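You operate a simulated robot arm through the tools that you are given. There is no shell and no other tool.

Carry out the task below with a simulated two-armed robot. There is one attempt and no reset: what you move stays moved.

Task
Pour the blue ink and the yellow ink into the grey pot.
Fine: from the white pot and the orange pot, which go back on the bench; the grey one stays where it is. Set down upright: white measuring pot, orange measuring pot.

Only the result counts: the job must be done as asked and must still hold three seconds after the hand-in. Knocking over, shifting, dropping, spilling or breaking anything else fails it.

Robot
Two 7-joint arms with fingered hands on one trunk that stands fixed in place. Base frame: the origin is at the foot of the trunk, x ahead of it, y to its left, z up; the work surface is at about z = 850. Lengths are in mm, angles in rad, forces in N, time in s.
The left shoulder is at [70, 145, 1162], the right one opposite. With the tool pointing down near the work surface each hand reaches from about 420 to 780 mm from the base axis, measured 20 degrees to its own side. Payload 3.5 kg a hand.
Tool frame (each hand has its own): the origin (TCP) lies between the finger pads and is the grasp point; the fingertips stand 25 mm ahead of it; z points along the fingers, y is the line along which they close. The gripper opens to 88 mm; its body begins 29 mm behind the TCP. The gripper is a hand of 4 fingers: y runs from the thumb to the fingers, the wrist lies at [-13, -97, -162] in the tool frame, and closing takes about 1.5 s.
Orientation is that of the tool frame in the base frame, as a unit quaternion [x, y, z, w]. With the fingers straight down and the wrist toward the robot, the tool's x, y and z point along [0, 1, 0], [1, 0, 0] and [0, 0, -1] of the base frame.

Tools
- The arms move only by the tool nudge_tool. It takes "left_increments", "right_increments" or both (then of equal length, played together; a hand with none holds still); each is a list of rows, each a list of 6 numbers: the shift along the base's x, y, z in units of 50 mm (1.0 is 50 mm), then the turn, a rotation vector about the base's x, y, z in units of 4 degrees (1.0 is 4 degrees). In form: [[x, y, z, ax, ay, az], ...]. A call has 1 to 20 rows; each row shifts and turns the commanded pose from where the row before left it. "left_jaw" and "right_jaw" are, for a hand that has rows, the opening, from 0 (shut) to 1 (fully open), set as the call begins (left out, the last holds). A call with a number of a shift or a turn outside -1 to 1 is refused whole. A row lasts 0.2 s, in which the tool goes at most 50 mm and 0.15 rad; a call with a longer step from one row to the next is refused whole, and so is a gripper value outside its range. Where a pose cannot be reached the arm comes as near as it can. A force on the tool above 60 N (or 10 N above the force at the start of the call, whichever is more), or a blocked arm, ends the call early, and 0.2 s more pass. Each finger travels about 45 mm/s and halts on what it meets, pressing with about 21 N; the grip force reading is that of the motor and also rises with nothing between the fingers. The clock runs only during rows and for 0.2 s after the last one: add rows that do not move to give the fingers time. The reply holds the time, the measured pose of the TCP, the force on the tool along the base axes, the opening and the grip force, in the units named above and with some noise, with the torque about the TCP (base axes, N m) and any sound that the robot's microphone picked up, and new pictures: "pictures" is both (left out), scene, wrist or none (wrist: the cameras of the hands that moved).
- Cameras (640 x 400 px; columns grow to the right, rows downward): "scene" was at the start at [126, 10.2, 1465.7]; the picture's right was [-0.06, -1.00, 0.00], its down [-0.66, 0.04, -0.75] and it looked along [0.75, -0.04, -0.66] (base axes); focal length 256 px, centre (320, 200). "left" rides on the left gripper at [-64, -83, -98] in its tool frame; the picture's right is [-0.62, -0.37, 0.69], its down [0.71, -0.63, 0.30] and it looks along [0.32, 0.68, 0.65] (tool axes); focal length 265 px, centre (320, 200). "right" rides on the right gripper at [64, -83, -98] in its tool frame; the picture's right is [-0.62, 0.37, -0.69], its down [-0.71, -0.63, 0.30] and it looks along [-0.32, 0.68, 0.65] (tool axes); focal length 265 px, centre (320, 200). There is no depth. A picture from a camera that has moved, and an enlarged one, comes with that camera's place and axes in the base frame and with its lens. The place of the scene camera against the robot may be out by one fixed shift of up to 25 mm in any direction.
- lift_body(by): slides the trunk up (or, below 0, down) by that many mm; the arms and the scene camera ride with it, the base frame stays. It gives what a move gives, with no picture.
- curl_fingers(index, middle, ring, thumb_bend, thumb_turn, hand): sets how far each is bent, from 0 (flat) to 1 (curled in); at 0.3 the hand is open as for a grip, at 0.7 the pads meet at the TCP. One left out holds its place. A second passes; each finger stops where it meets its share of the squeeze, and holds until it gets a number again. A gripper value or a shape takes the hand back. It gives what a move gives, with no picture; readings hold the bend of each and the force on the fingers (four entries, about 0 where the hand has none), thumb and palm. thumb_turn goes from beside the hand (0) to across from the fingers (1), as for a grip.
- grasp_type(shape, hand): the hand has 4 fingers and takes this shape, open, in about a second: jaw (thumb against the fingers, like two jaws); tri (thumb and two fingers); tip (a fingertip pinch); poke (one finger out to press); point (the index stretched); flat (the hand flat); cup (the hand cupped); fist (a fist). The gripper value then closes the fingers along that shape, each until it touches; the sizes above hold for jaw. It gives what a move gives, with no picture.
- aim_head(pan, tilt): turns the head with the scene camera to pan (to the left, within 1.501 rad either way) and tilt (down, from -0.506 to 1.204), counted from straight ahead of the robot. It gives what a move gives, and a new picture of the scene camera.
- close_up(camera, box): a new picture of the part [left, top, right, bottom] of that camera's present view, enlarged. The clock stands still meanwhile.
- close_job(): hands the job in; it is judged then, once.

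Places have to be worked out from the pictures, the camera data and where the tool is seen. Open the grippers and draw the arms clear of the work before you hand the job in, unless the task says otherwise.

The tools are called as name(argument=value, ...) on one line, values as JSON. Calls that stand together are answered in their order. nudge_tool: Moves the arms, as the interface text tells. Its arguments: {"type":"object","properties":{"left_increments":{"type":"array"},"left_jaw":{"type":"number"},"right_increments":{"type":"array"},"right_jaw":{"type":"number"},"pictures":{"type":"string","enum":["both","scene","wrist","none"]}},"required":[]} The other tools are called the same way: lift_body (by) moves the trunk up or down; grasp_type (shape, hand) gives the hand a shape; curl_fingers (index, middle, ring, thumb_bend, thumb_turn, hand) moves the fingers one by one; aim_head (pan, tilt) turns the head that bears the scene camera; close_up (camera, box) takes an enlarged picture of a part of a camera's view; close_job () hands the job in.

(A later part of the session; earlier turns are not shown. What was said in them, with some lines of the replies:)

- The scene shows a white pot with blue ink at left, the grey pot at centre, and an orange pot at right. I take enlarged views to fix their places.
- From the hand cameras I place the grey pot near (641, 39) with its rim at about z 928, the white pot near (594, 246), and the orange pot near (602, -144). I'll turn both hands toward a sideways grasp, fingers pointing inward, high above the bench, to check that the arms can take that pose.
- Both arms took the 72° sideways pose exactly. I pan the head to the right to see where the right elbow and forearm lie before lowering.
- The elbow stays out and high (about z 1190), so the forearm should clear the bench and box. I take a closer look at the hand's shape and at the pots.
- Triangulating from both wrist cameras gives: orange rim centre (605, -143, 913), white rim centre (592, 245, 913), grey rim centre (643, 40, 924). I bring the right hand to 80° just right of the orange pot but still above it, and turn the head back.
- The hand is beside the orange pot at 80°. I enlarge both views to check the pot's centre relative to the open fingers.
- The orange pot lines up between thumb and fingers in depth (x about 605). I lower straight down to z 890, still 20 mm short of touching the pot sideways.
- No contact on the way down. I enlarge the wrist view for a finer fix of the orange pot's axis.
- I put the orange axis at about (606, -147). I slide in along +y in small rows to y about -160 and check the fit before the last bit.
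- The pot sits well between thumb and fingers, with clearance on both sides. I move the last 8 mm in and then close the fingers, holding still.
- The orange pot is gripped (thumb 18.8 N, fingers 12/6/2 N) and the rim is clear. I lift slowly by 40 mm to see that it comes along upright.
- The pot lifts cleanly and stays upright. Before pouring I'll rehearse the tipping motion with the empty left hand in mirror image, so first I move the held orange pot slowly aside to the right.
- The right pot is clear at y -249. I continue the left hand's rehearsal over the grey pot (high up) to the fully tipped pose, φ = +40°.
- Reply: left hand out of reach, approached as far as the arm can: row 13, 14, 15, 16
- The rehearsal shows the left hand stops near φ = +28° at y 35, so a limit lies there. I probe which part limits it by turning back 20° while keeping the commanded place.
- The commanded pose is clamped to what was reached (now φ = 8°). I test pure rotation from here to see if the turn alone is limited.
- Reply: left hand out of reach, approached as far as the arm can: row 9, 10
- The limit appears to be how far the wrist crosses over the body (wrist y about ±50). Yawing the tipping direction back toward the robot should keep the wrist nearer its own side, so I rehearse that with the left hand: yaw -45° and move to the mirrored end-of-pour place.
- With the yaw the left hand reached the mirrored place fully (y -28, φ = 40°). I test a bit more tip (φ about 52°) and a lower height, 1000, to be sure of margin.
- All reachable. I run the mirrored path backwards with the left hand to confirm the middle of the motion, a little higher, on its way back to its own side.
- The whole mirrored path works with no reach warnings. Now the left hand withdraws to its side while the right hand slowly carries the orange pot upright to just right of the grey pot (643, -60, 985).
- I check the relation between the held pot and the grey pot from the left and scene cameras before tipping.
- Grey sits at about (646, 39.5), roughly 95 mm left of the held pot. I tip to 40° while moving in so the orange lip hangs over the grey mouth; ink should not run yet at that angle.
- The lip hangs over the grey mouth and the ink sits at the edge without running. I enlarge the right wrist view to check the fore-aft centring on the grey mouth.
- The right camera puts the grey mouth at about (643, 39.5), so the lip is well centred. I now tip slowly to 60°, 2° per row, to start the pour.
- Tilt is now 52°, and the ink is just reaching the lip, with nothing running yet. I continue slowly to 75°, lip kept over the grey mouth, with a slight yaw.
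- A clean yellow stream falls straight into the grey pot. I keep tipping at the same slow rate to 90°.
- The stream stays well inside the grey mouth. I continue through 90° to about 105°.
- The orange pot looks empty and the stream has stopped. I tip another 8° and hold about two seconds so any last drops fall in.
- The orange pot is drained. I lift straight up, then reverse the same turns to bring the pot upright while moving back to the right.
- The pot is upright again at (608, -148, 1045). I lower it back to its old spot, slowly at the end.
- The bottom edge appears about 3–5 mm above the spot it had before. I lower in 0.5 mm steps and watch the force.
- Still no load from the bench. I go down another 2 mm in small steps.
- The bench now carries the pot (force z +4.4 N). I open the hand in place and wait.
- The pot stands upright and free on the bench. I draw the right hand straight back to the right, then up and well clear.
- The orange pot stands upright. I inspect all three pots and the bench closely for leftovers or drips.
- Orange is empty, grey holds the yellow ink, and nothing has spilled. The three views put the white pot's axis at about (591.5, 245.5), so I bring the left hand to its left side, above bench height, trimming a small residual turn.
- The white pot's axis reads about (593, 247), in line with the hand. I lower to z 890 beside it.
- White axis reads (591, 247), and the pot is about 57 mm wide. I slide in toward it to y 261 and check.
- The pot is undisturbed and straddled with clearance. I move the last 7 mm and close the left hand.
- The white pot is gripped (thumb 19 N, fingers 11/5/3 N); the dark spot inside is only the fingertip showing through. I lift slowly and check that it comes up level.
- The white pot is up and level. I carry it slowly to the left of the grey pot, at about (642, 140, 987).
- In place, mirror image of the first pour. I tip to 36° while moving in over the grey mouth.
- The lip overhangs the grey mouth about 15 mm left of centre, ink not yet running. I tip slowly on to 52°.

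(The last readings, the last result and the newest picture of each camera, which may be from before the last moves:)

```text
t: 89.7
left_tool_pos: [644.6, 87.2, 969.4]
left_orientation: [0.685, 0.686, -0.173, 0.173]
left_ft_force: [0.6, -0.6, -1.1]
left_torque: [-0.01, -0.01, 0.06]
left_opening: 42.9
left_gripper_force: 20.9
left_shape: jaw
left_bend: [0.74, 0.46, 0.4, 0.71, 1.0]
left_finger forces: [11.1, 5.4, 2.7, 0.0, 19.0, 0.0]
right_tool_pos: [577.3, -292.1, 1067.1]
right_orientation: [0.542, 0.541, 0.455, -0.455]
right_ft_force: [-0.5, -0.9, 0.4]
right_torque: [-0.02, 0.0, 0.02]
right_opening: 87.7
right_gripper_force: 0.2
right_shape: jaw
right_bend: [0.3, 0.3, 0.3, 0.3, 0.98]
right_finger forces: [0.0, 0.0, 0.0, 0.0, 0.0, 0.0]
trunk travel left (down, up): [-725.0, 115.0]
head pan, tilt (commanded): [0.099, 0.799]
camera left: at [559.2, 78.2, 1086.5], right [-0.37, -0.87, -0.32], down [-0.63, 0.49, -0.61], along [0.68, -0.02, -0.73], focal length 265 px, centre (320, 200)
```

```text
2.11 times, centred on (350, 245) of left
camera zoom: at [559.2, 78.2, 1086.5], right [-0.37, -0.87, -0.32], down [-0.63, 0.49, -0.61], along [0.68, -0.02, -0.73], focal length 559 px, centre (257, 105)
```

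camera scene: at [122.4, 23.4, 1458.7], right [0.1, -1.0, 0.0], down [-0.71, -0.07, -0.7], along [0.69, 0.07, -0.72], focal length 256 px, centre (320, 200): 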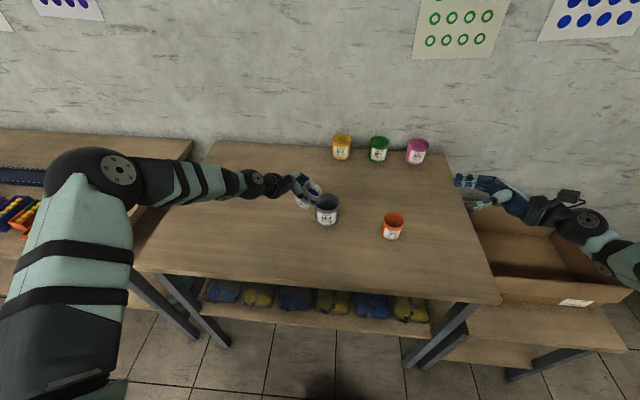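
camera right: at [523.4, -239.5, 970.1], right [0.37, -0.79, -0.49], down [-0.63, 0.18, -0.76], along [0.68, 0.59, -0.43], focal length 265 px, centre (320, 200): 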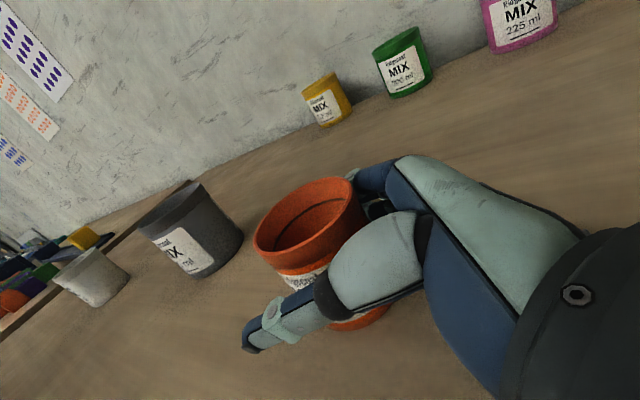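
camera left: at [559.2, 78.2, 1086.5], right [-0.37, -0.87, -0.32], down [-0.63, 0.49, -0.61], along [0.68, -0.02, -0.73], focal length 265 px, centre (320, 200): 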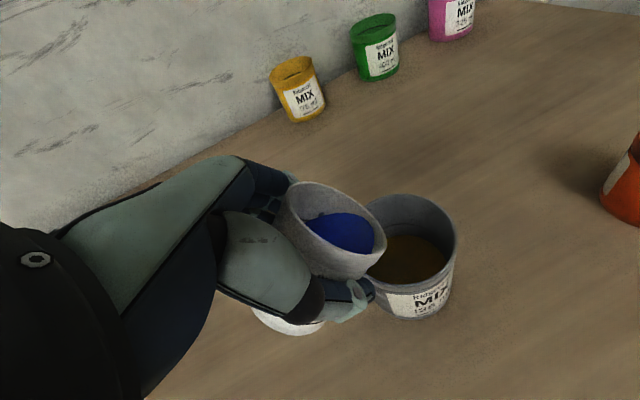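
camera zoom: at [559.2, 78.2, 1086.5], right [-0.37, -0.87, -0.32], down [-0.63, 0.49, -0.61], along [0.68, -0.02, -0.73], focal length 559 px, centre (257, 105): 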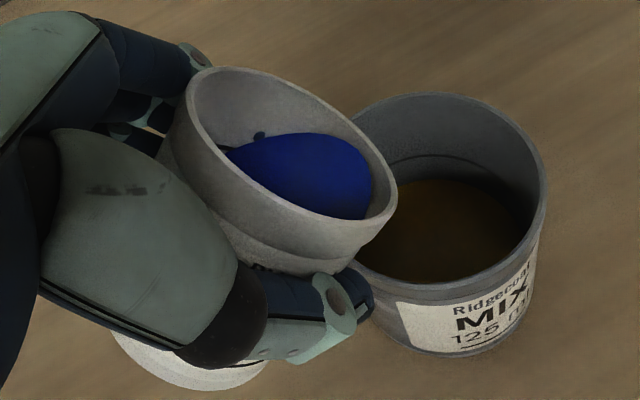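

The ink is right at the lip at 52°. I continue slowly, with the mirrored slight yaw, to begin the pour.

nudge_tool(left_increments=[[0.011, -0.011, 0.009, 0.477, -0.042, -0.208], [0.011, -0.011, 0.009, 0.477, -0.042, -0.208], [0.011, -0.011, 0.009, 0.477, -0.042, -0.208], [0.011, -0.011, 0.009, 0.477, -0.042, -0.208], [0.011, -0.011, 0.009, 0.477, -0.042, -0.208], [0.011, -0.011, 0.009, 0.477, -0.042, -0.208]], pictures="wrist")

close_up(camera="scene", box=[240, 160, 380, 250])

close_up(camera="left", box=[240, 150, 460, 340])

```text
t: 91.1
left_tool_pos: [645.3, 85.4, 971.8]
left_orientation: [0.731, 0.667, -0.105, 0.101]
left_ft_force: [0.8, -1.0, -0.6]
left_torque: [0.0, 0.03, 0.0]
left_opening: 42.5
left_gripper_force: 21.1
left_shape: jaw
left_bend: [0.74, 0.46, 0.4, 0.71, 1.0]
left_finger forces: [10.9, 5.3, 2.6, 0.1, 18.9, 0.0]
right_tool_pos: [576.3, -291.9, 1064.6]
right_orientation: [0.542, 0.542, 0.454, -0.454]
right_ft_force: [-0.5, 0.5, 0.0]
right_torque: [0.0, 0.04, -0.01]
right_opening: 87.6
right_gripper_force: 0.1
right_shape: jaw
right_bend: [0.3, 0.3, 0.3, 0.3, 0.98]
right_finger forces: [0.0, 0.0, 0.1, 0.0, 0.0, 0.0]
trunk travel left (down, up): [-725.0, 115.0]
head pan, tilt (commanded): [0.099, 0.799]
camera left: at [558.2, 59.2, 1083.9], right [-0.43, -0.76, -0.49], down [-0.57, 0.65, -0.5], along [0.7, 0.06, -0.71], focal length 265 px, centre (320, 200)
```

left: 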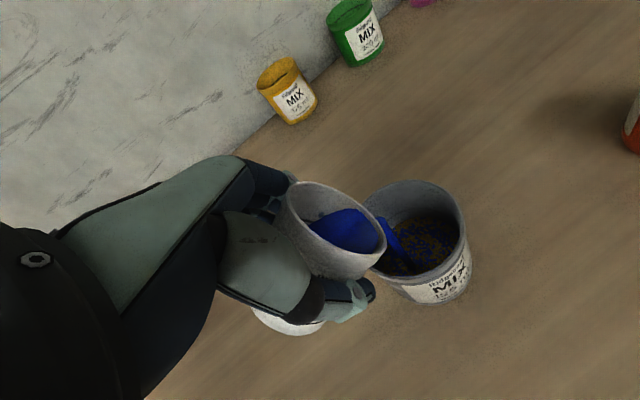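

```text
4.44 times, centred on (310, 205) of scene
camera zoom: at [122.4, 22.7, 1458.7], right [0.1, -1.0, 0.0], down [-0.71, -0.07, -0.7], along [0.69, 0.07, -0.72], focal length 1137 px, centre (364, 178)
```

zoom: 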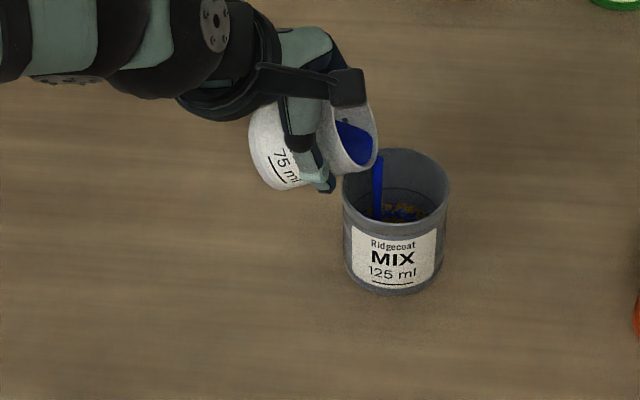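

```text
2.11 times, centred on (350, 245) of left
camera zoom: at [558.2, 59.2, 1083.9], right [-0.43, -0.76, -0.49], down [-0.57, 0.65, -0.5], along [0.7, 0.06, -0.71], focal length 559 px, centre (257, 105)
```

zoom: 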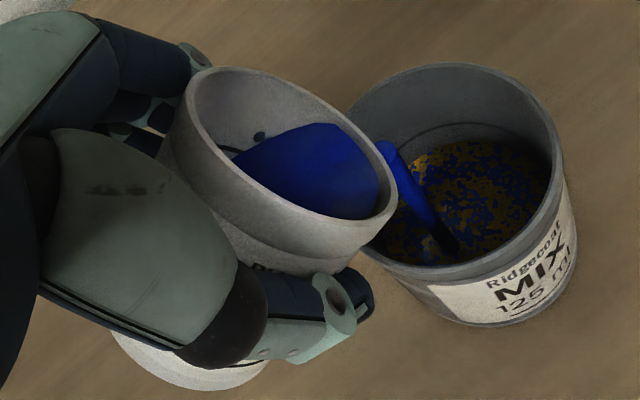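

The blue stream falls inside the grey mouth. I continue at the same slow rate.

nudge_tool(left_increments=[[0.011, -0.013, 0.012, 0.477, -0.042, -0.208], [0.011, -0.013, 0.012, 0.477, -0.042, -0.208], [0.011, -0.013, 0.012, 0.477, -0.042, -0.208], [0.011, -0.013, 0.012, 0.477, -0.042, -0.208], [0.011, -0.013, 0.012, 0.477, -0.042, -0.208], [0.011, -0.013, 0.012, 0.477, -0.042, -0.208], [0.012, -0.022, 0.0125, 0.453, -0.121, -0.3125], [0.012, -0.022, 0.0125, 0.453, -0.121, -0.3125], [0.012, -0.022, 0.0125, 0.453, -0.121, -0.3125], [0.012, -0.022, 0.0125, 0.453, -0.121, -0.3125]], pictures="wrist")

close_up(camera="scene", box=[240, 160, 380, 250])

close_up(camera="left", box=[240, 120, 520, 340])

```text
t: 93.3
left_tool_pos: [650.7, 76.5, 976.8]
left_orientation: [0.794, 0.607, 0.017, -0.009]
left_ft_force: [-0.4, -0.7, -1.1]
left_torque: [-0.01, 0.03, -0.01]
left_opening: 42.8
left_gripper_force: 20.7
left_shape: jaw
left_bend: [0.74, 0.46, 0.4, 0.71, 1.0]
left_finger forces: [11.0, 5.3, 2.7, 0.0, 19.0, 0.1]
right_tool_pos: [577.3, -292.8, 1067.2]
right_orientation: [0.542, 0.541, 0.455, -0.455]
right_ft_force: [0.8, 0.0, 0.3]
right_torque: [0.01, 0.03, -0.02]
right_opening: 87.6
right_gripper_force: 0.1
right_shape: jaw
right_bend: [0.3, 0.3, 0.3, 0.3, 0.98]
right_finger forces: [0.1, 0.1, 0.1, 0.1, 0.0, 0.1]
trunk travel left (down, up): [-725.0, 115.0]
head pan, tilt (commanded): [0.099, 0.799]
camera left: at [551.9, 32.7, 1073.4], right [-0.51, -0.48, -0.72], down [-0.42, 0.86, -0.28], along [0.75, 0.16, -0.64], focal length 265 px, centre (320, 200)
```

left: 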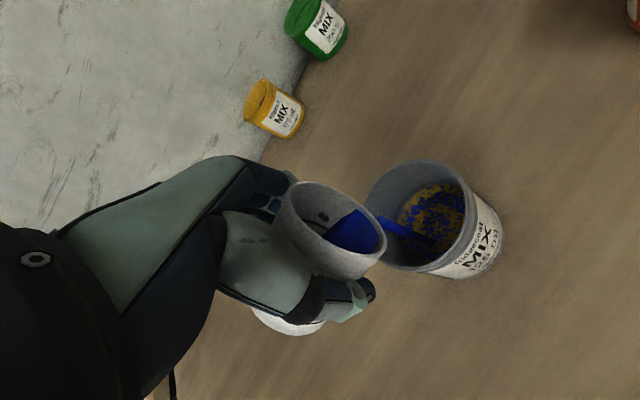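

```text
4.44 times, centred on (310, 205) of scene
camera zoom: at [122.3, 22.6, 1458.8], right [0.1, -1.0, 0.0], down [-0.71, -0.07, -0.7], along [0.69, 0.07, -0.72], focal length 1137 px, centre (364, 178)
```

zoom: 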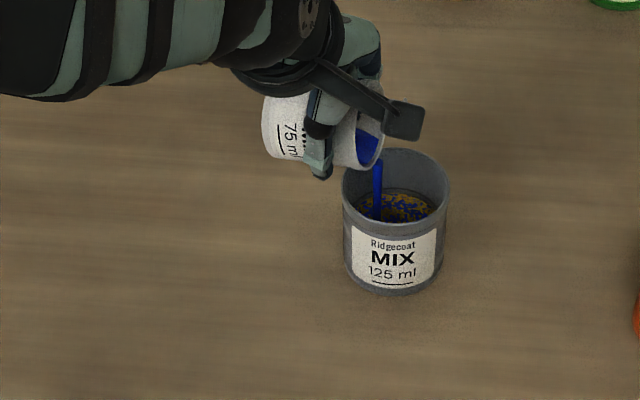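

```text
1.82 times, centred on (380, 230) of left
camera zoom: at [551.9, 32.7, 1073.4], right [-0.51, -0.48, -0.72], down [-0.42, 0.86, -0.28], along [0.75, 0.16, -0.64], focal length 483 px, centre (211, 146)
```

zoom: 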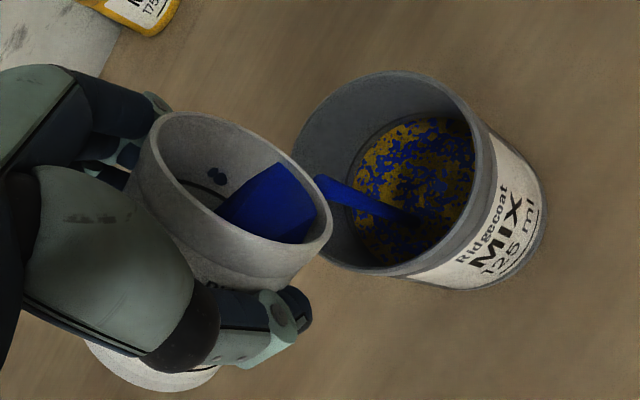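

The stream is steady and well inside. I continue through 90° to about 105°.

nudge_tool(left_increments=[[0.012, -0.022, 0.0125, 0.453, -0.121, -0.3125], [0.012, -0.022, 0.0125, 0.453, -0.121, -0.3125], [0.012, -0.022, 0.0125, 0.453, -0.121, -0.3125], [0.012, -0.022, 0.0125, 0.453, -0.121, -0.3125], [0.0075, -0.028, 0.0125, 0.416, -0.217, -0.469], [0.0075, -0.028, 0.0125, 0.416, -0.217, -0.469], [0.0075, -0.028, 0.0125, 0.416, -0.217, -0.469], [0.0075, -0.028, 0.0125, 0.416, -0.217, -0.469], [0.0075, -0.028, 0.0125, 0.416, -0.217, -0.469], [0.0075, -0.028, 0.0125, 0.416, -0.217, -0.469], [0.0075, -0.028, 0.0125, 0.416, -0.217, -0.469], [0.0075, -0.028, 0.0125, 0.416, -0.217, -0.469]], pictures="wrist")

close_up(camera="scene", box=[240, 160, 380, 250])

close_up(camera="left", box=[240, 120, 560, 340])

```text
t: 95.9
left_tool_pos: [658.4, 59.7, 985.7]
left_orientation: [0.868, 0.448, 0.189, -0.098]
left_ft_force: [-0.3, -0.8, -0.1]
left_torque: [-0.01, 0.04, 0.01]
left_opening: 42.6
left_gripper_force: 21.2
left_shape: jaw
left_bend: [0.74, 0.46, 0.4, 0.71, 1.0]
left_finger forces: [11.0, 5.2, 2.6, 0.1, 19.0, 0.0]
right_tool_pos: [577.7, -292.0, 1065.8]
right_orientation: [0.542, 0.542, 0.454, -0.455]
right_ft_force: [0.9, 0.4, -0.5]
right_torque: [-0.01, -0.03, -0.02]
right_opening: 87.5
right_gripper_force: 0.1
right_shape: jaw
right_bend: [0.3, 0.3, 0.3, 0.3, 0.98]
right_finger forces: [0.0, 0.0, 0.1, 0.0, 0.0, 0.0]
trunk travel left (down, up): [-725.0, 115.0]
head pan, tilt (commanded): [0.099, 0.799]
camera left: at [530.8, 27.6, 1049.0], right [-0.46, -0.01, -0.89], down [-0.06, 1.0, 0.02], along [0.89, 0.07, -0.46], focal length 265 px, centre (320, 200)
```

left: 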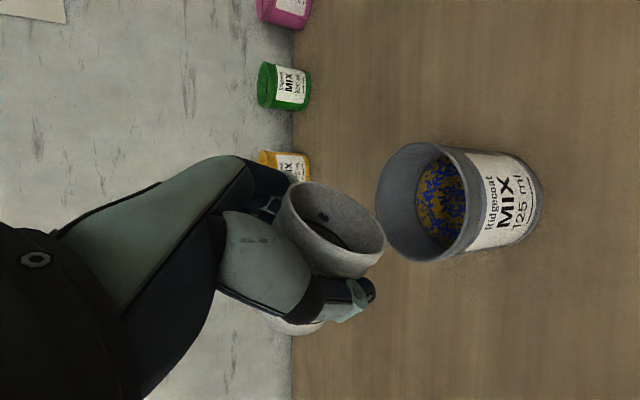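

```text
4.44 times, centred on (310, 205) of scene
camera zoom: at [122.2, 22.7, 1458.8], right [0.1, -1.0, 0.0], down [-0.71, -0.07, -0.7], along [0.69, 0.07, -0.72], focal length 1137 px, centre (364, 178)
```

zoom: 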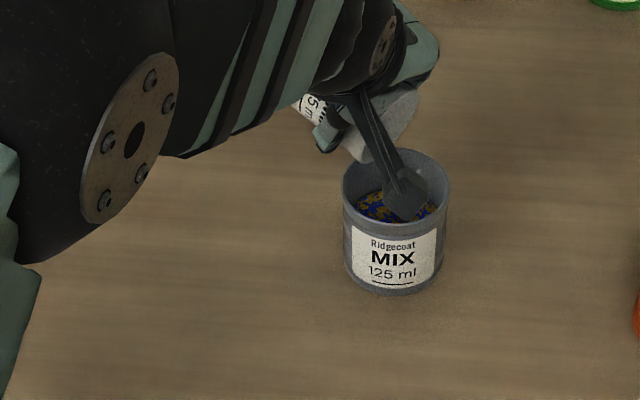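

```text
1.82 times, centred on (400, 230) of left
camera zoom: at [530.8, 27.6, 1049.0], right [-0.46, -0.01, -0.89], down [-0.06, 1.0, 0.02], along [0.89, 0.07, -0.46], focal length 483 px, centre (174, 146)
```

zoom: 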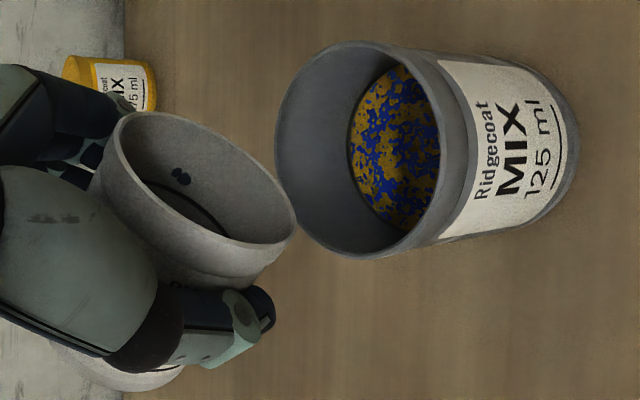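

White looks empty. As before, I tip another 7° and hold about two seconds for the last drops.

nudge_tool(left_increments=[[-0.008, -0.024, 0.006, 0.36, -0.3, -0.3125], [-0.008, -0.024, 0.006, 0.36, -0.3, -0.3125], [-0.008, -0.024, 0.006, 0.36, -0.3, -0.3125], [-0.008, -0.024, 0.006, 0.36, -0.3, -0.3125], [0, 0, 0, 0, 0, 0], [0, 0, 0, 0, 0, 0], [0, 0, 0, 0, 0, 0], [0, 0, 0, 0, 0, 0], [0, 0, 0, 0, 0, 0], [0, 0, 0, 0, 0, 0], [0, 0, 0, 0, 0, 0], [0, 0, 0, 0, 0, 0], [0, 0, 0, 0, 0, 0], [0, 0, 0, 0, 0, 0]], pictures="wrist")

close_up(camera="left", box=[240, 120, 560, 340])

close_up(camera="right", box=[0, 180, 320, 380])

```text
t: 98.9
left_tool_pos: [658.8, 62.9, 987.5]
left_orientation: [0.87, 0.413, 0.247, -0.111]
left_ft_force: [0.7, 0.5, 0.9]
left_torque: [-0.03, -0.01, 0.02]
left_opening: 42.4
left_gripper_force: 21.0
left_shape: jaw
left_bend: [0.74, 0.46, 0.4, 0.71, 1.0]
left_finger forces: [11.1, 5.2, 2.7, 0.0, 18.9, 0.0]
right_tool_pos: [577.2, -293.0, 1066.3]
right_orientation: [0.542, 0.541, 0.454, -0.455]
right_ft_force: [0.4, 0.1, 0.4]
right_torque: [-0.02, 0.01, 0.03]
right_opening: 87.7
right_gripper_force: 0.1
right_shape: jaw
right_bend: [0.3, 0.3, 0.3, 0.3, 0.98]
right_finger forces: [0.0, 0.1, 0.1, 0.1, 0.0, 0.0]
trunk travel left (down, up): [-725.0, 115.0]
head pan, tilt (commanded): [0.099, 0.799]
camera left: at [524.8, 34.3, 1037.8], right [-0.38, 0.1, -0.92], down [0.0, 0.99, 0.11], along [0.92, 0.04, -0.38], focal length 265 px, centre (320, 200)
```

left: 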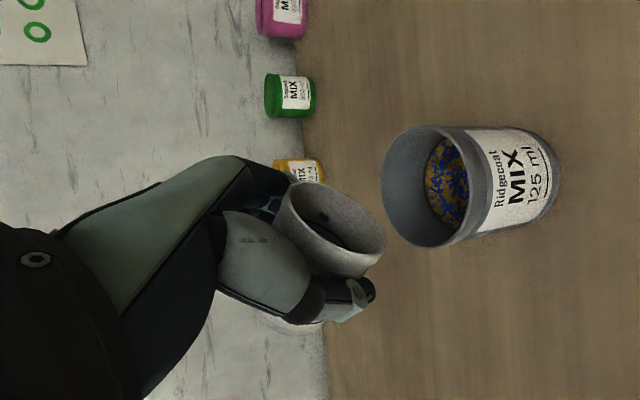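

```text
1.82 times, centred on (400, 230) of left
camera zoom: at [524.8, 34.3, 1037.8], right [-0.38, 0.1, -0.92], down [0.0, 0.99, 0.11], along [0.92, 0.04, -0.38], focal length 483 px, centre (174, 146)
```

zoom: 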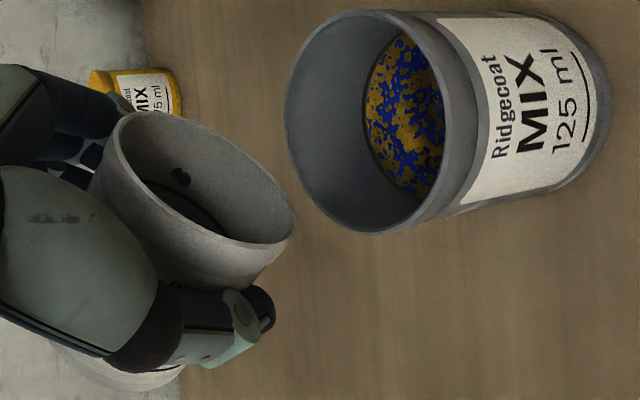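

```text
2.00 times, centred on (160, 280) of right
camera zoom: at [493.1, -378.5, 1147.0], right [0.37, -0.79, -0.49], down [-0.63, 0.18, -0.76], along [0.68, 0.59, -0.43], focal length 531 px, centre (640, 40)
```

zoom: 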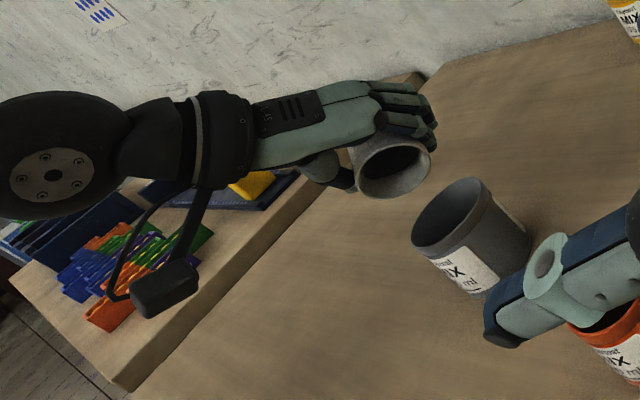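

White is drained into the grey pot. I lift and reverse the turns to bring the white pot upright while moving back to the left.

nudge_tool(left_increments=[[0, 0, 0.6, -0.72, 0.6, 0.625], [0, 0, 0.6, -0.72, 0.6, 0.625], [0, 0.1, 0, -0.832, 0.434, 0.938], [0, 0.1, 0, -0.832, 0.434, 0.938], [0, 0.1, 0, -0.832, 0.434, 0.938], [0, 0.1, 0, -0.832, 0.434, 0.938], [-0.06, 0.15, 0, -0.906, 0.242, 0.625], [-0.06, 0.15, 0, -0.906, 0.242, 0.625], [-0.06, 0.15, 0, -0.906, 0.242, 0.625], [-0.06, 0.15, 0, -0.906, 0.242, 0.625], [-0.08, 0.22, 0, -0.954, 0.084, 0.416], [-0.08, 0.22, 0, -0.954, 0.084, 0.416], [-0.08, 0.22, 0, -0.954, 0.084, 0.416], [-0.08, 0.22, 0, -0.954, 0.084, 0.416], [-0.08, 0.22, 0, -0.954, 0.084, 0.416], [-0.08, 0.22, 0, -0.954, 0.084, 0.416], [-0.09, 0.25, 0, -1, 0, 0], [-0.09, 0.25, 0, -1, 0, 0], [-0.09, 0.25, 0, -1, 0, 0], [-0.09, 0.25, 0, -1, 0, 0]], pictures="none")

nudge_tool(left_increments=[[-0.024, 0.06, 0, -1, 0, 0], [-0.024, 0.06, 0, -1, 0, 0], [-0.024, 0.06, 0, -1, 0, 0], [-0.024, 0.06, 0, -1, 0, 0], [-0.024, 0.06, 0, -1, 0, 0], [-0.024, 0.06, 0, -1, 0, 0], [-0.024, 0.06, 0, -1, 0, 0], [-0.024, 0.06, 0, -1, 0, 0], [-0.024, 0.06, 0, -1, 0, 0], [0, 0, 0, 0, 0, 0]], pictures="both")

```text
t: 103.1
left_tool_pos: [600.8, 222.3, 1045.8]
left_orientation: [0.654, 0.655, -0.267, 0.269]
left_ft_force: [-0.2, 0.1, 0.6]
left_torque: [-0.01, 0.01, 0.0]
left_opening: 42.1
left_gripper_force: 20.9
left_shape: jaw
left_bend: [0.74, 0.46, 0.4, 0.71, 1.0]
left_finger forces: [10.9, 5.1, 2.5, 0.1, 18.9, 0.0]
right_tool_pos: [576.5, -292.2, 1066.9]
right_orientation: [0.541, 0.542, 0.454, -0.454]
right_ft_force: [-0.3, 0.3, 0.4]
right_torque: [0.0, -0.02, 0.06]
right_opening: 87.4
right_gripper_force: 0.1
right_shape: jaw
right_bend: [0.3, 0.3, 0.3, 0.3, 0.98]
right_finger forces: [0.0, 0.0, 0.1, 0.1, 0.0, 0.1]
trunk travel left (down, up): [-725.0, 115.0]
head pan, tilt (commanded): [0.099, 0.799]
```

```text
t: 105.3
left_tool_pos: [591.0, 249.0, 1047.2]
left_orientation: [0.54, 0.54, -0.456, 0.457]
left_ft_force: [-0.5, 0.0, 0.0]
left_torque: [-0.02, 0.05, -0.02]
left_opening: 42.1
left_gripper_force: 20.9
left_shape: jaw
left_bend: [0.74, 0.46, 0.4, 0.71, 1.0]
left_finger forces: [10.9, 5.1, 2.5, 0.0, 18.7, 0.0]
right_tool_pos: [577.0, -292.0, 1067.4]
right_orientation: [0.542, 0.541, 0.455, -0.455]
right_ft_force: [0.1, 0.3, -0.1]
right_torque: [-0.02, 0.01, 0.03]
right_opening: 87.5
right_gripper_force: 0.2
right_shape: jaw
right_bend: [0.3, 0.3, 0.3, 0.3, 0.98]
right_finger forces: [0.0, 0.0, 0.0, 0.0, 0.0, 0.0]
trunk travel left (down, up): [-725.0, 115.0]
head pan, tilt (commanded): [0.099, 0.799]
camera scene: at [122.1, 22.9, 1458.8], right [0.1, -1.0, 0.0], down [-0.71, -0.07, -0.7], along [0.69, 0.07, -0.72], focal length 256 px, centre (320, 200)
camera left: at [506.4, 335.6, 1127.0], right [-0.37, -0.79, 0.5], down [-0.63, -0.18, -0.76], along [0.68, -0.59, -0.43], focal length 265 px, centre (320, 200)
```

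scene: 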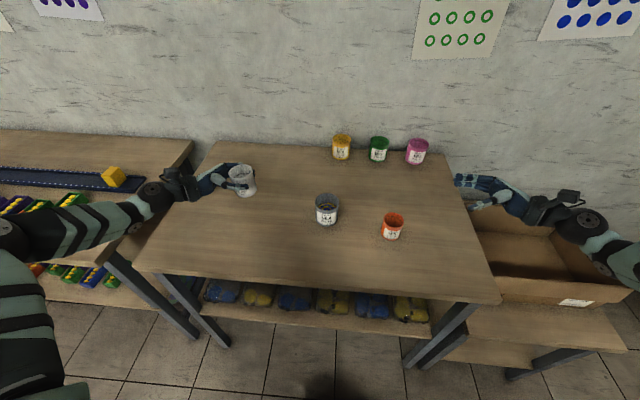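
left: 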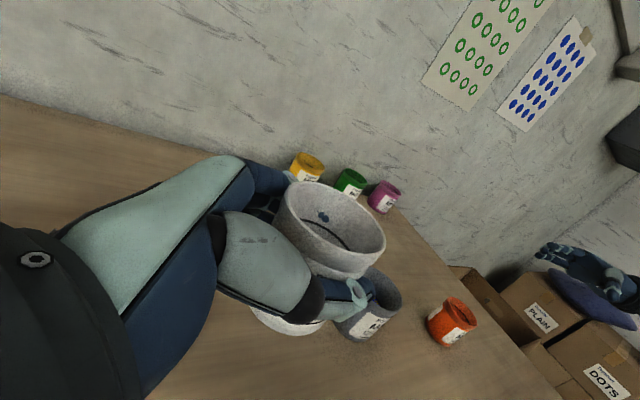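

Upright again at (591, 249, 1047). I lower the white pot back onto its spot, slowing near the bench.

nudge_tool(left_increments=[[0.01, 0.03, -0.2, 0, 0, 0], [0.01, 0.03, -0.28, 0, 0, 0], [0.01, 0.03, -0.3, 0, 0, 0], [0, 0, -0.3, 0, 0, 0], [0, 0, -0.3, 0, 0, 0], [0, 0, -0.3, 0, 0, 0], [0, 0, -0.3, 0, 0, 0], [0, 0, -0.3, 0, 0, 0], [0, 0, -0.3, 0, 0, 0], [0, 0, -0.2, 0, 0, 0], [0, 0, -0.1, 0, 0, 0], [0, 0, -0.06, 0, 0, 0], [0, 0, -0.06, 0, 0, 0], [0, 0, -0.04, 0, 0, 0], [0, 0, 0, 0, 0, 0]], pictures="none")

close_up(camera="scene", box=[170, 160, 300, 250])

```text
t: 108.5
left_tool_pos: [592.0, 252.6, 894.1]
left_orientation: [0.541, 0.54, -0.456, 0.456]
left_ft_force: [1.1, -0.8, -0.5]
left_torque: [0.02, -0.01, 0.02]
left_opening: 41.9
left_gripper_force: 21.1
left_shape: jaw
left_bend: [0.74, 0.46, 0.4, 0.71, 1.0]
left_finger forces: [10.9, 5.1, 2.5, 0.0, 18.7, 0.0]
right_tool_pos: [577.0, -292.2, 1066.4]
right_orientation: [0.542, 0.541, 0.455, -0.455]
right_ft_force: [-0.3, -0.1, -0.3]
right_torque: [-0.01, 0.01, 0.01]
right_opening: 87.6
right_gripper_force: 0.1
right_shape: jaw
right_bend: [0.3, 0.3, 0.3, 0.3, 0.98]
right_finger forces: [0.0, 0.0, 0.0, 0.0, 0.1, 0.0]
trunk travel left (down, up): [-725.0, 115.0]
head pan, tilt (commanded): [0.099, 0.799]
```

```text
4.44 times, centred on (235, 205) of scene
camera zoom: at [122.2, 23.1, 1458.8], right [0.1, -1.0, 0.0], down [-0.71, -0.07, -0.7], along [0.69, 0.07, -0.72], focal length 1137 px, centre (698, 178)
```

zoom: 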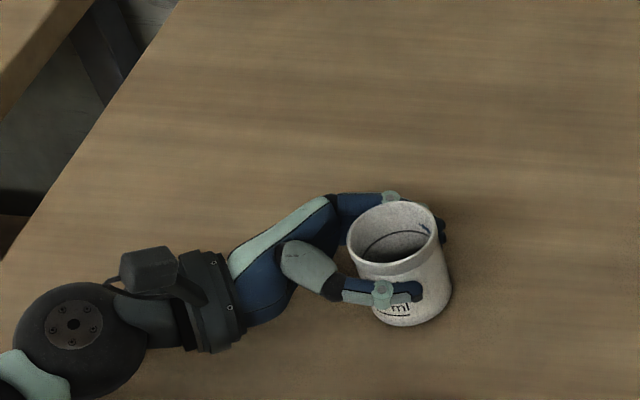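

It is about 3 mm above the bench. I settle it down in small steps and watch the force.

nudge_tool(left_increments=[[0, 0, -0.015, 0, 0, 0], [0, 0, -0.015, 0, 0, 0], [0, 0, -0.012, 0, 0, 0], [0, 0, 0, 0, 0, 0], [0, 0, 0, 0, 0, 0]], pictures="none")

```text
t: 109.7
left_tool_pos: [593.3, 253.2, 892.7]
left_orientation: [0.541, 0.54, -0.456, 0.456]
left_ft_force: [-0.3, 0.1, 1.5]
left_torque: [0.01, -0.01, 0.03]
left_opening: 41.6
left_gripper_force: 20.4
left_shape: jaw
left_bend: [0.74, 0.46, 0.4, 0.71, 1.0]
left_finger forces: [11.0, 4.9, 2.5, 0.0, 18.8, 0.1]
right_tool_pos: [576.4, -292.0, 1066.7]
right_orientation: [0.542, 0.542, 0.453, -0.455]
right_ft_force: [-0.5, -0.1, 0.2]
right_torque: [0.02, 0.01, 0.03]
right_opening: 87.7
right_gripper_force: 0.1
right_shape: jaw
right_bend: [0.3, 0.3, 0.3, 0.3, 0.98]
right_finger forces: [0.0, 0.0, 0.0, 0.0, 0.0, 0.0]
trunk travel left (down, up): [-725.0, 115.0]
head pan, tilt (commanded): [0.099, 0.799]
```

The force is just starting to rise (+1.5 N). One more small step down to be firmly on the bench.

nudge_tool(left_increments=[[0, 0, -0.012, 0, 0, 0], [0, 0, -0.01, 0, 0, 0], [0, 0, 0, 0, 0, 0], [0, 0, 0, 0, 0, 0]], pictures="none")

close_up(camera="scene", box=[170, 160, 300, 250])

```text
t: 110.7
left_tool_pos: [591.6, 254.1, 891.7]
left_orientation: [0.541, 0.54, -0.456, 0.457]
left_ft_force: [1.2, -0.7, 2.6]
left_torque: [0.04, -0.05, -0.03]
left_opening: 42.2
left_gripper_force: 21.2
left_shape: jaw
left_bend: [0.74, 0.46, 0.4, 0.71, 1.0]
left_finger forces: [11.5, 4.9, 2.8, 0.1, 18.8, 0.0]
right_tool_pos: [576.6, -291.9, 1066.3]
right_orientation: [0.542, 0.541, 0.455, -0.454]
right_ft_force: [0.0, 0.1, 0.4]
right_torque: [-0.01, 0.04, 0.0]
right_opening: 87.6
right_gripper_force: 0.2
right_shape: jaw
right_bend: [0.3, 0.3, 0.3, 0.3, 0.98]
right_finger forces: [0.0, 0.0, 0.0, 0.0, 0.0, 0.0]
trunk travel left (down, up): [-725.0, 115.0]
head pan, tilt (commanded): [0.099, 0.799]
```

```text
4.44 times, centred on (235, 205) of scene
camera zoom: at [122.0, 22.8, 1458.8], right [0.1, -1.0, 0.0], down [-0.71, -0.07, -0.7], along [0.69, 0.07, -0.72], focal length 1137 px, centre (698, 178)
```

zoom: 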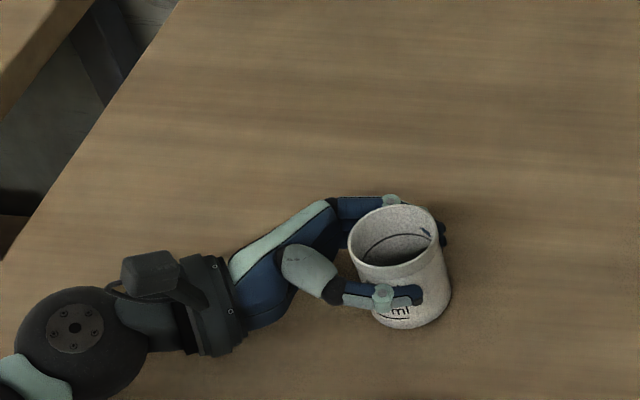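

The bench carries the pot at the same height as when I gripped it. I open the left hand in place.

nudge_tool(left_increments=[[0, 0, 0, 0, 0, 0], [0, 0, 0, 0, 0, 0], [0, 0, 0, 0, 0, 0], [0, 0, 0, 0, 0, 0], [0, 0, 0, 0, 0, 0], [0, 0, 0, 0, 0, 0], [0, 0, 0, 0, 0, 0], [0, 0, 0, 0, 0, 0], [0, 0, 0, 0, 0, 0], [0, 0, 0, 0, 0, 0]], left_jaw=1, pictures="wrist")

close_up(camera="scene", box=[170, 160, 300, 250])

```text
t: 112.9
left_tool_pos: [591.5, 253.0, 892.2]
left_orientation: [0.541, 0.539, -0.456, 0.456]
left_ft_force: [-0.8, 1.2, -0.6]
left_torque: [-0.01, 0.01, 0.01]
left_opening: 87.9
left_gripper_force: 0.1
left_shape: jaw
left_bend: [0.3, 0.3, 0.3, 0.3, 0.98]
left_finger forces: [0.0, 0.0, 0.0, 0.0, 0.0, 0.0]
right_tool_pos: [577.2, -291.8, 1066.3]
right_orientation: [0.541, 0.541, 0.455, -0.455]
right_ft_force: [0.1, 0.3, -0.5]
right_torque: [0.01, 0.02, 0.0]
right_opening: 87.3
right_gripper_force: 0.1
right_shape: jaw
right_bend: [0.3, 0.3, 0.3, 0.3, 0.98]
right_finger forces: [0.0, 0.0, 0.0, 0.0, 0.0, 0.0]
trunk travel left (down, up): [-725.0, 115.0]
head pan, tilt (commanded): [0.099, 0.799]
camera left: at [507.6, 339.8, 971.7], right [-0.37, -0.79, 0.49], down [-0.63, -0.18, -0.76], along [0.68, -0.59, -0.43], focal length 265 px, centre (320, 200)
```

left: 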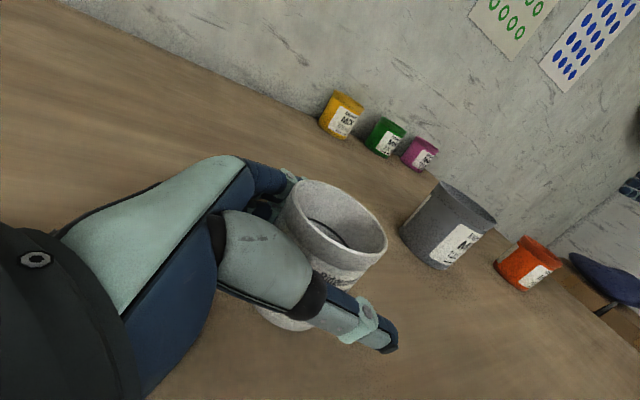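

```text
4.44 times, centred on (235, 205) of scene
camera zoom: at [122.2, 23.1, 1458.8], right [0.1, -1.0, 0.0], down [-0.71, -0.07, -0.7], along [0.69, 0.07, -0.72], focal length 1137 px, centre (698, 178)
```

zoom: 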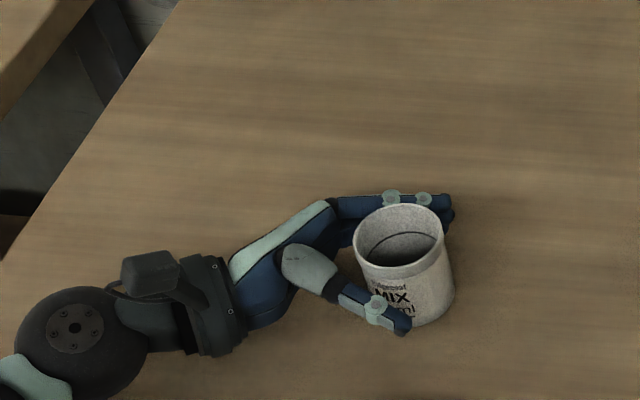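

The white pot stands free and upright. I withdraw the left hand straight out to the left, then up and clear.

nudge_tool(left_increments=[[0, 0.1, 0.01, 0, 0, 0], [0, 0.2, 0.03, 0, 0, 0], [0, 0.2, 0.03, 0, 0, 0], [0, 0.2, 0.03, 0, 0, 0], [0, 0.2, 0.03, 0, 0, 0], [0, 0.2, 0.03, 0, 0, 0], [0, 0.2, 0.05, 0, 0, 0], [0, 0.2, 0.1, 0, 0, 0], [0, 0.2, 0.3, 0, 0, 0], [0, 0.2, 0.5, 0, 0, 0], [0, 0.2, 0.5, 0, 0, 0], [0, 0.2, 0.5, 0, 0, 0], [-0.2, 0.2, 0.5, 0, 0, 0], [-0.2, 0.2, 0.5, 0, 0, 0], [-0.2, 0.1, 0.4, 0, 0, 0], [0, 0, 0, 0, 0, 0]], pictures="both")

close_up(camera="scene", box=[220, 170, 430, 260])

close_up(camera="scene", box=[230, 180, 350, 250])

close_up(camera="left", box=[260, 180, 560, 380])

```text
t: 116.3
left_tool_pos: [561.8, 393.1, 1068.3]
left_orientation: [0.54, 0.541, -0.456, 0.456]
left_ft_force: [-0.7, -1.3, -0.3]
left_torque: [0.05, -0.01, 0.04]
left_opening: 87.6
left_gripper_force: 0.1
left_shape: jaw
left_bend: [0.3, 0.3, 0.3, 0.3, 0.98]
left_finger forces: [0.0, 0.0, 0.1, 0.0, 0.1, 0.0]
right_tool_pos: [577.4, -291.8, 1066.8]
right_orientation: [0.541, 0.542, 0.455, -0.454]
right_ft_force: [0.4, -0.3, -0.1]
right_torque: [-0.02, -0.02, 0.02]
right_opening: 87.6
right_gripper_force: 0.0
right_shape: jaw
right_bend: [0.3, 0.3, 0.3, 0.3, 0.98]
right_finger forces: [0.0, 0.0, 0.0, 0.1, 0.0, 0.0]
trunk travel left (down, up): [-725.0, 115.0]
head pan, tilt (commanded): [0.099, 0.799]
camera scene: at [122.7, 23.2, 1458.7], right [0.1, -1.0, 0.0], down [-0.71, -0.07, -0.7], along [0.69, 0.07, -0.72], focal length 256 px, centre (320, 200)
camera left: at [477.3, 479.7, 1147.5], right [-0.37, -0.79, 0.5], down [-0.63, -0.18, -0.76], along [0.68, -0.59, -0.43], focal length 265 px, centre (320, 200)
```

scene: 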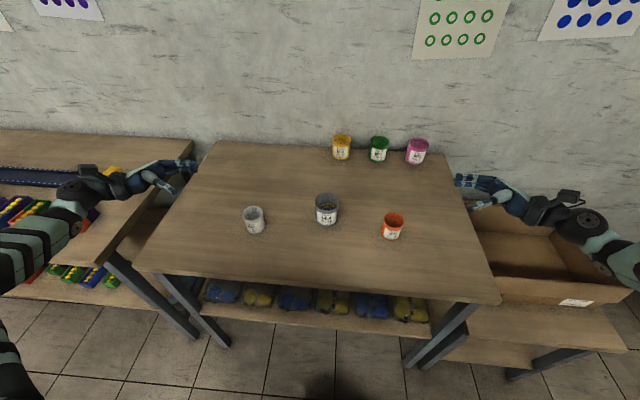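
left: 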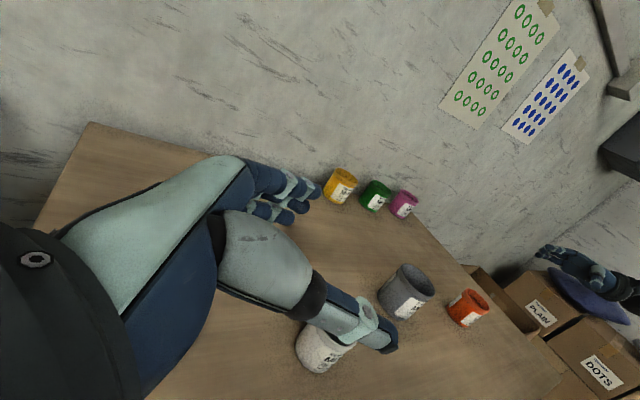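

```text
3.05 times, centred on (325, 215) of scene
camera zoom: at [122.7, 23.2, 1458.7], right [0.1, -1.0, 0.0], down [-0.71, -0.07, -0.7], along [0.69, 0.07, -0.72], focal length 780 px, centre (305, 154)
```

zoom: 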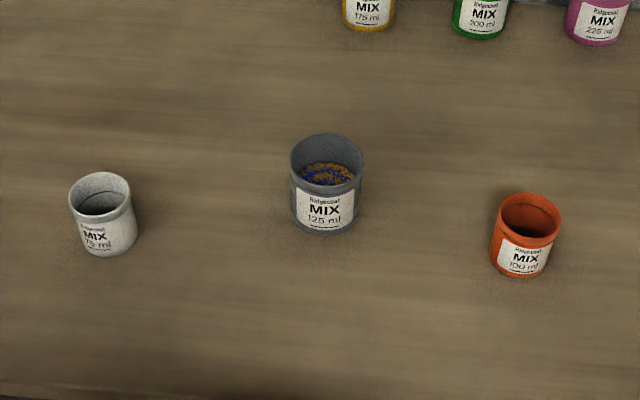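

```text
5.33 times, centred on (290, 215) of scene
camera zoom: at [122.7, 23.2, 1458.7], right [0.1, -1.0, 0.0], down [-0.71, -0.07, -0.7], along [0.69, 0.07, -0.72], focal length 1364 px, centre (480, 120)
```

zoom: 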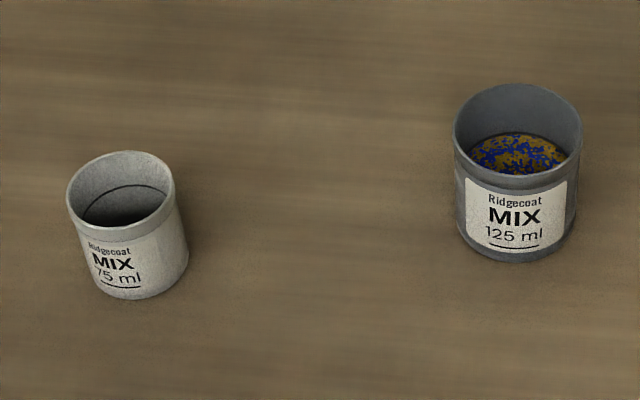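

```text
2.00 times, centred on (410, 280) of left
camera zoom: at [477.3, 479.7, 1147.5], right [-0.37, -0.79, 0.5], down [-0.63, -0.18, -0.76], along [0.68, -0.59, -0.43], focal length 531 px, centre (140, 40)
```

zoom: 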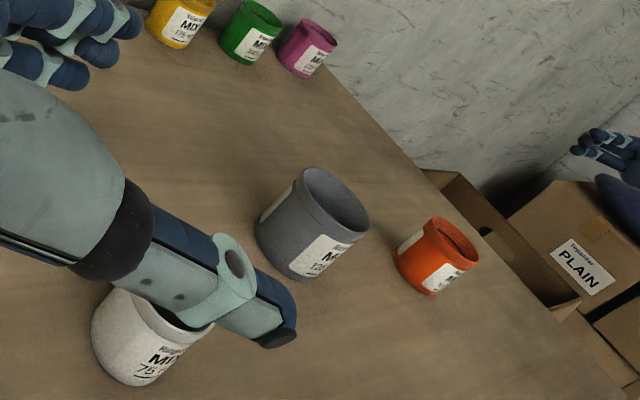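

All three pots stand upright, white and orange are empty, grey holds both inks, and the bench is clean. I raise and pull both open hands further back before handing in.

nudge_tool(left_increments=[[-0.2, 0.1, 0.4, 0, 0, 0], [-0.2, 0.1, 0.4, 0, 0, 0], [-0.2, 0.1, 0.4, 0, 0, 0], [-0.2, 0.1, 0.4, 0, 0, 0], [-0.2, 0.1, 0.4, 0, 0, 0], [0, 0, 0, 0, 0, 0]], right_increments=[[-0.2, -0.1, 0.4, 0, 0, 0], [-0.2, -0.1, 0.4, 0, 0, 0], [-0.2, -0.1, 0.4, 0, 0, 0], [-0.2, -0.1, 0.4, 0, 0, 0], [-0.2, -0.1, 0.4, 0, 0, 0], [0, 0, 0, 0, 0, 0]], pictures="scene")

```text
t: 117.7
left_tool_pos: [513.6, 417.1, 1166.9]
left_orientation: [0.54, 0.54, -0.456, 0.456]
left_ft_force: [-0.7, 0.9, 0.3]
left_torque: [-0.02, -0.01, -0.01]
left_opening: 87.9
left_gripper_force: 0.0
left_shape: jaw
left_bend: [0.3, 0.3, 0.3, 0.3, 0.98]
left_finger forces: [0.0, 0.0, 0.0, 0.0, 0.0, 0.0]
right_tool_pos: [528.0, -317.6, 1165.6]
right_orientation: [0.542, 0.542, 0.454, -0.454]
right_ft_force: [0.2, 0.8, -0.8]
right_torque: [0.01, 0.03, -0.01]
right_opening: 87.7
right_gripper_force: 0.1
right_shape: jaw
right_bend: [0.3, 0.3, 0.3, 0.3, 0.98]
right_finger forces: [0.0, 0.0, 0.0, 0.1, 0.0, 0.0]
trunk travel left (down, up): [-725.0, 115.0]
head pan, tilt (commanded): [0.099, 0.799]
camera scene: at [123.2, 23.1, 1458.6], right [0.1, -1.0, 0.0], down [-0.71, -0.07, -0.7], along [0.69, 0.07, -0.72], focal length 256 px, centre (320, 200)
```

scene: 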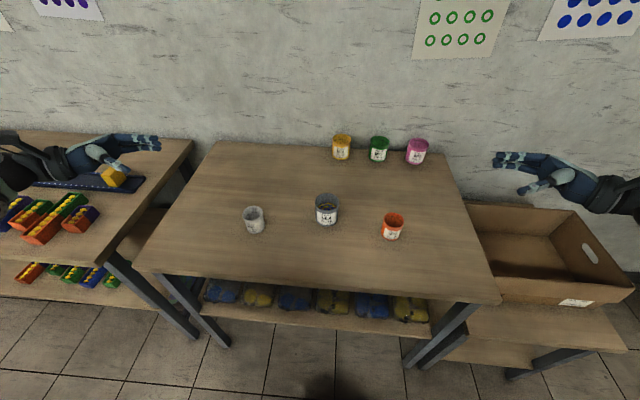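

Both hands are open and clear, the pots stand where they should, and both inks are in the grey pot. I hand the job in.

close_job()

```text
The job is handed in.
```

I poured the blue and the yellow ink into the grey pot and handed the job in. No verdict has come back yet.

In the last pictures:

- **Grey pot:** it stands where it was and holds both inks. They show as a mottled blue and yellow; I did not stir them.
- **White and orange pots:** both are back on the bench, upright, within a few millimetres of where they started. Both look empty.
- **Bench:** I saw no spills, and nothing else was moved.
- **Hands:** both are open and drawn well clear of the bench.
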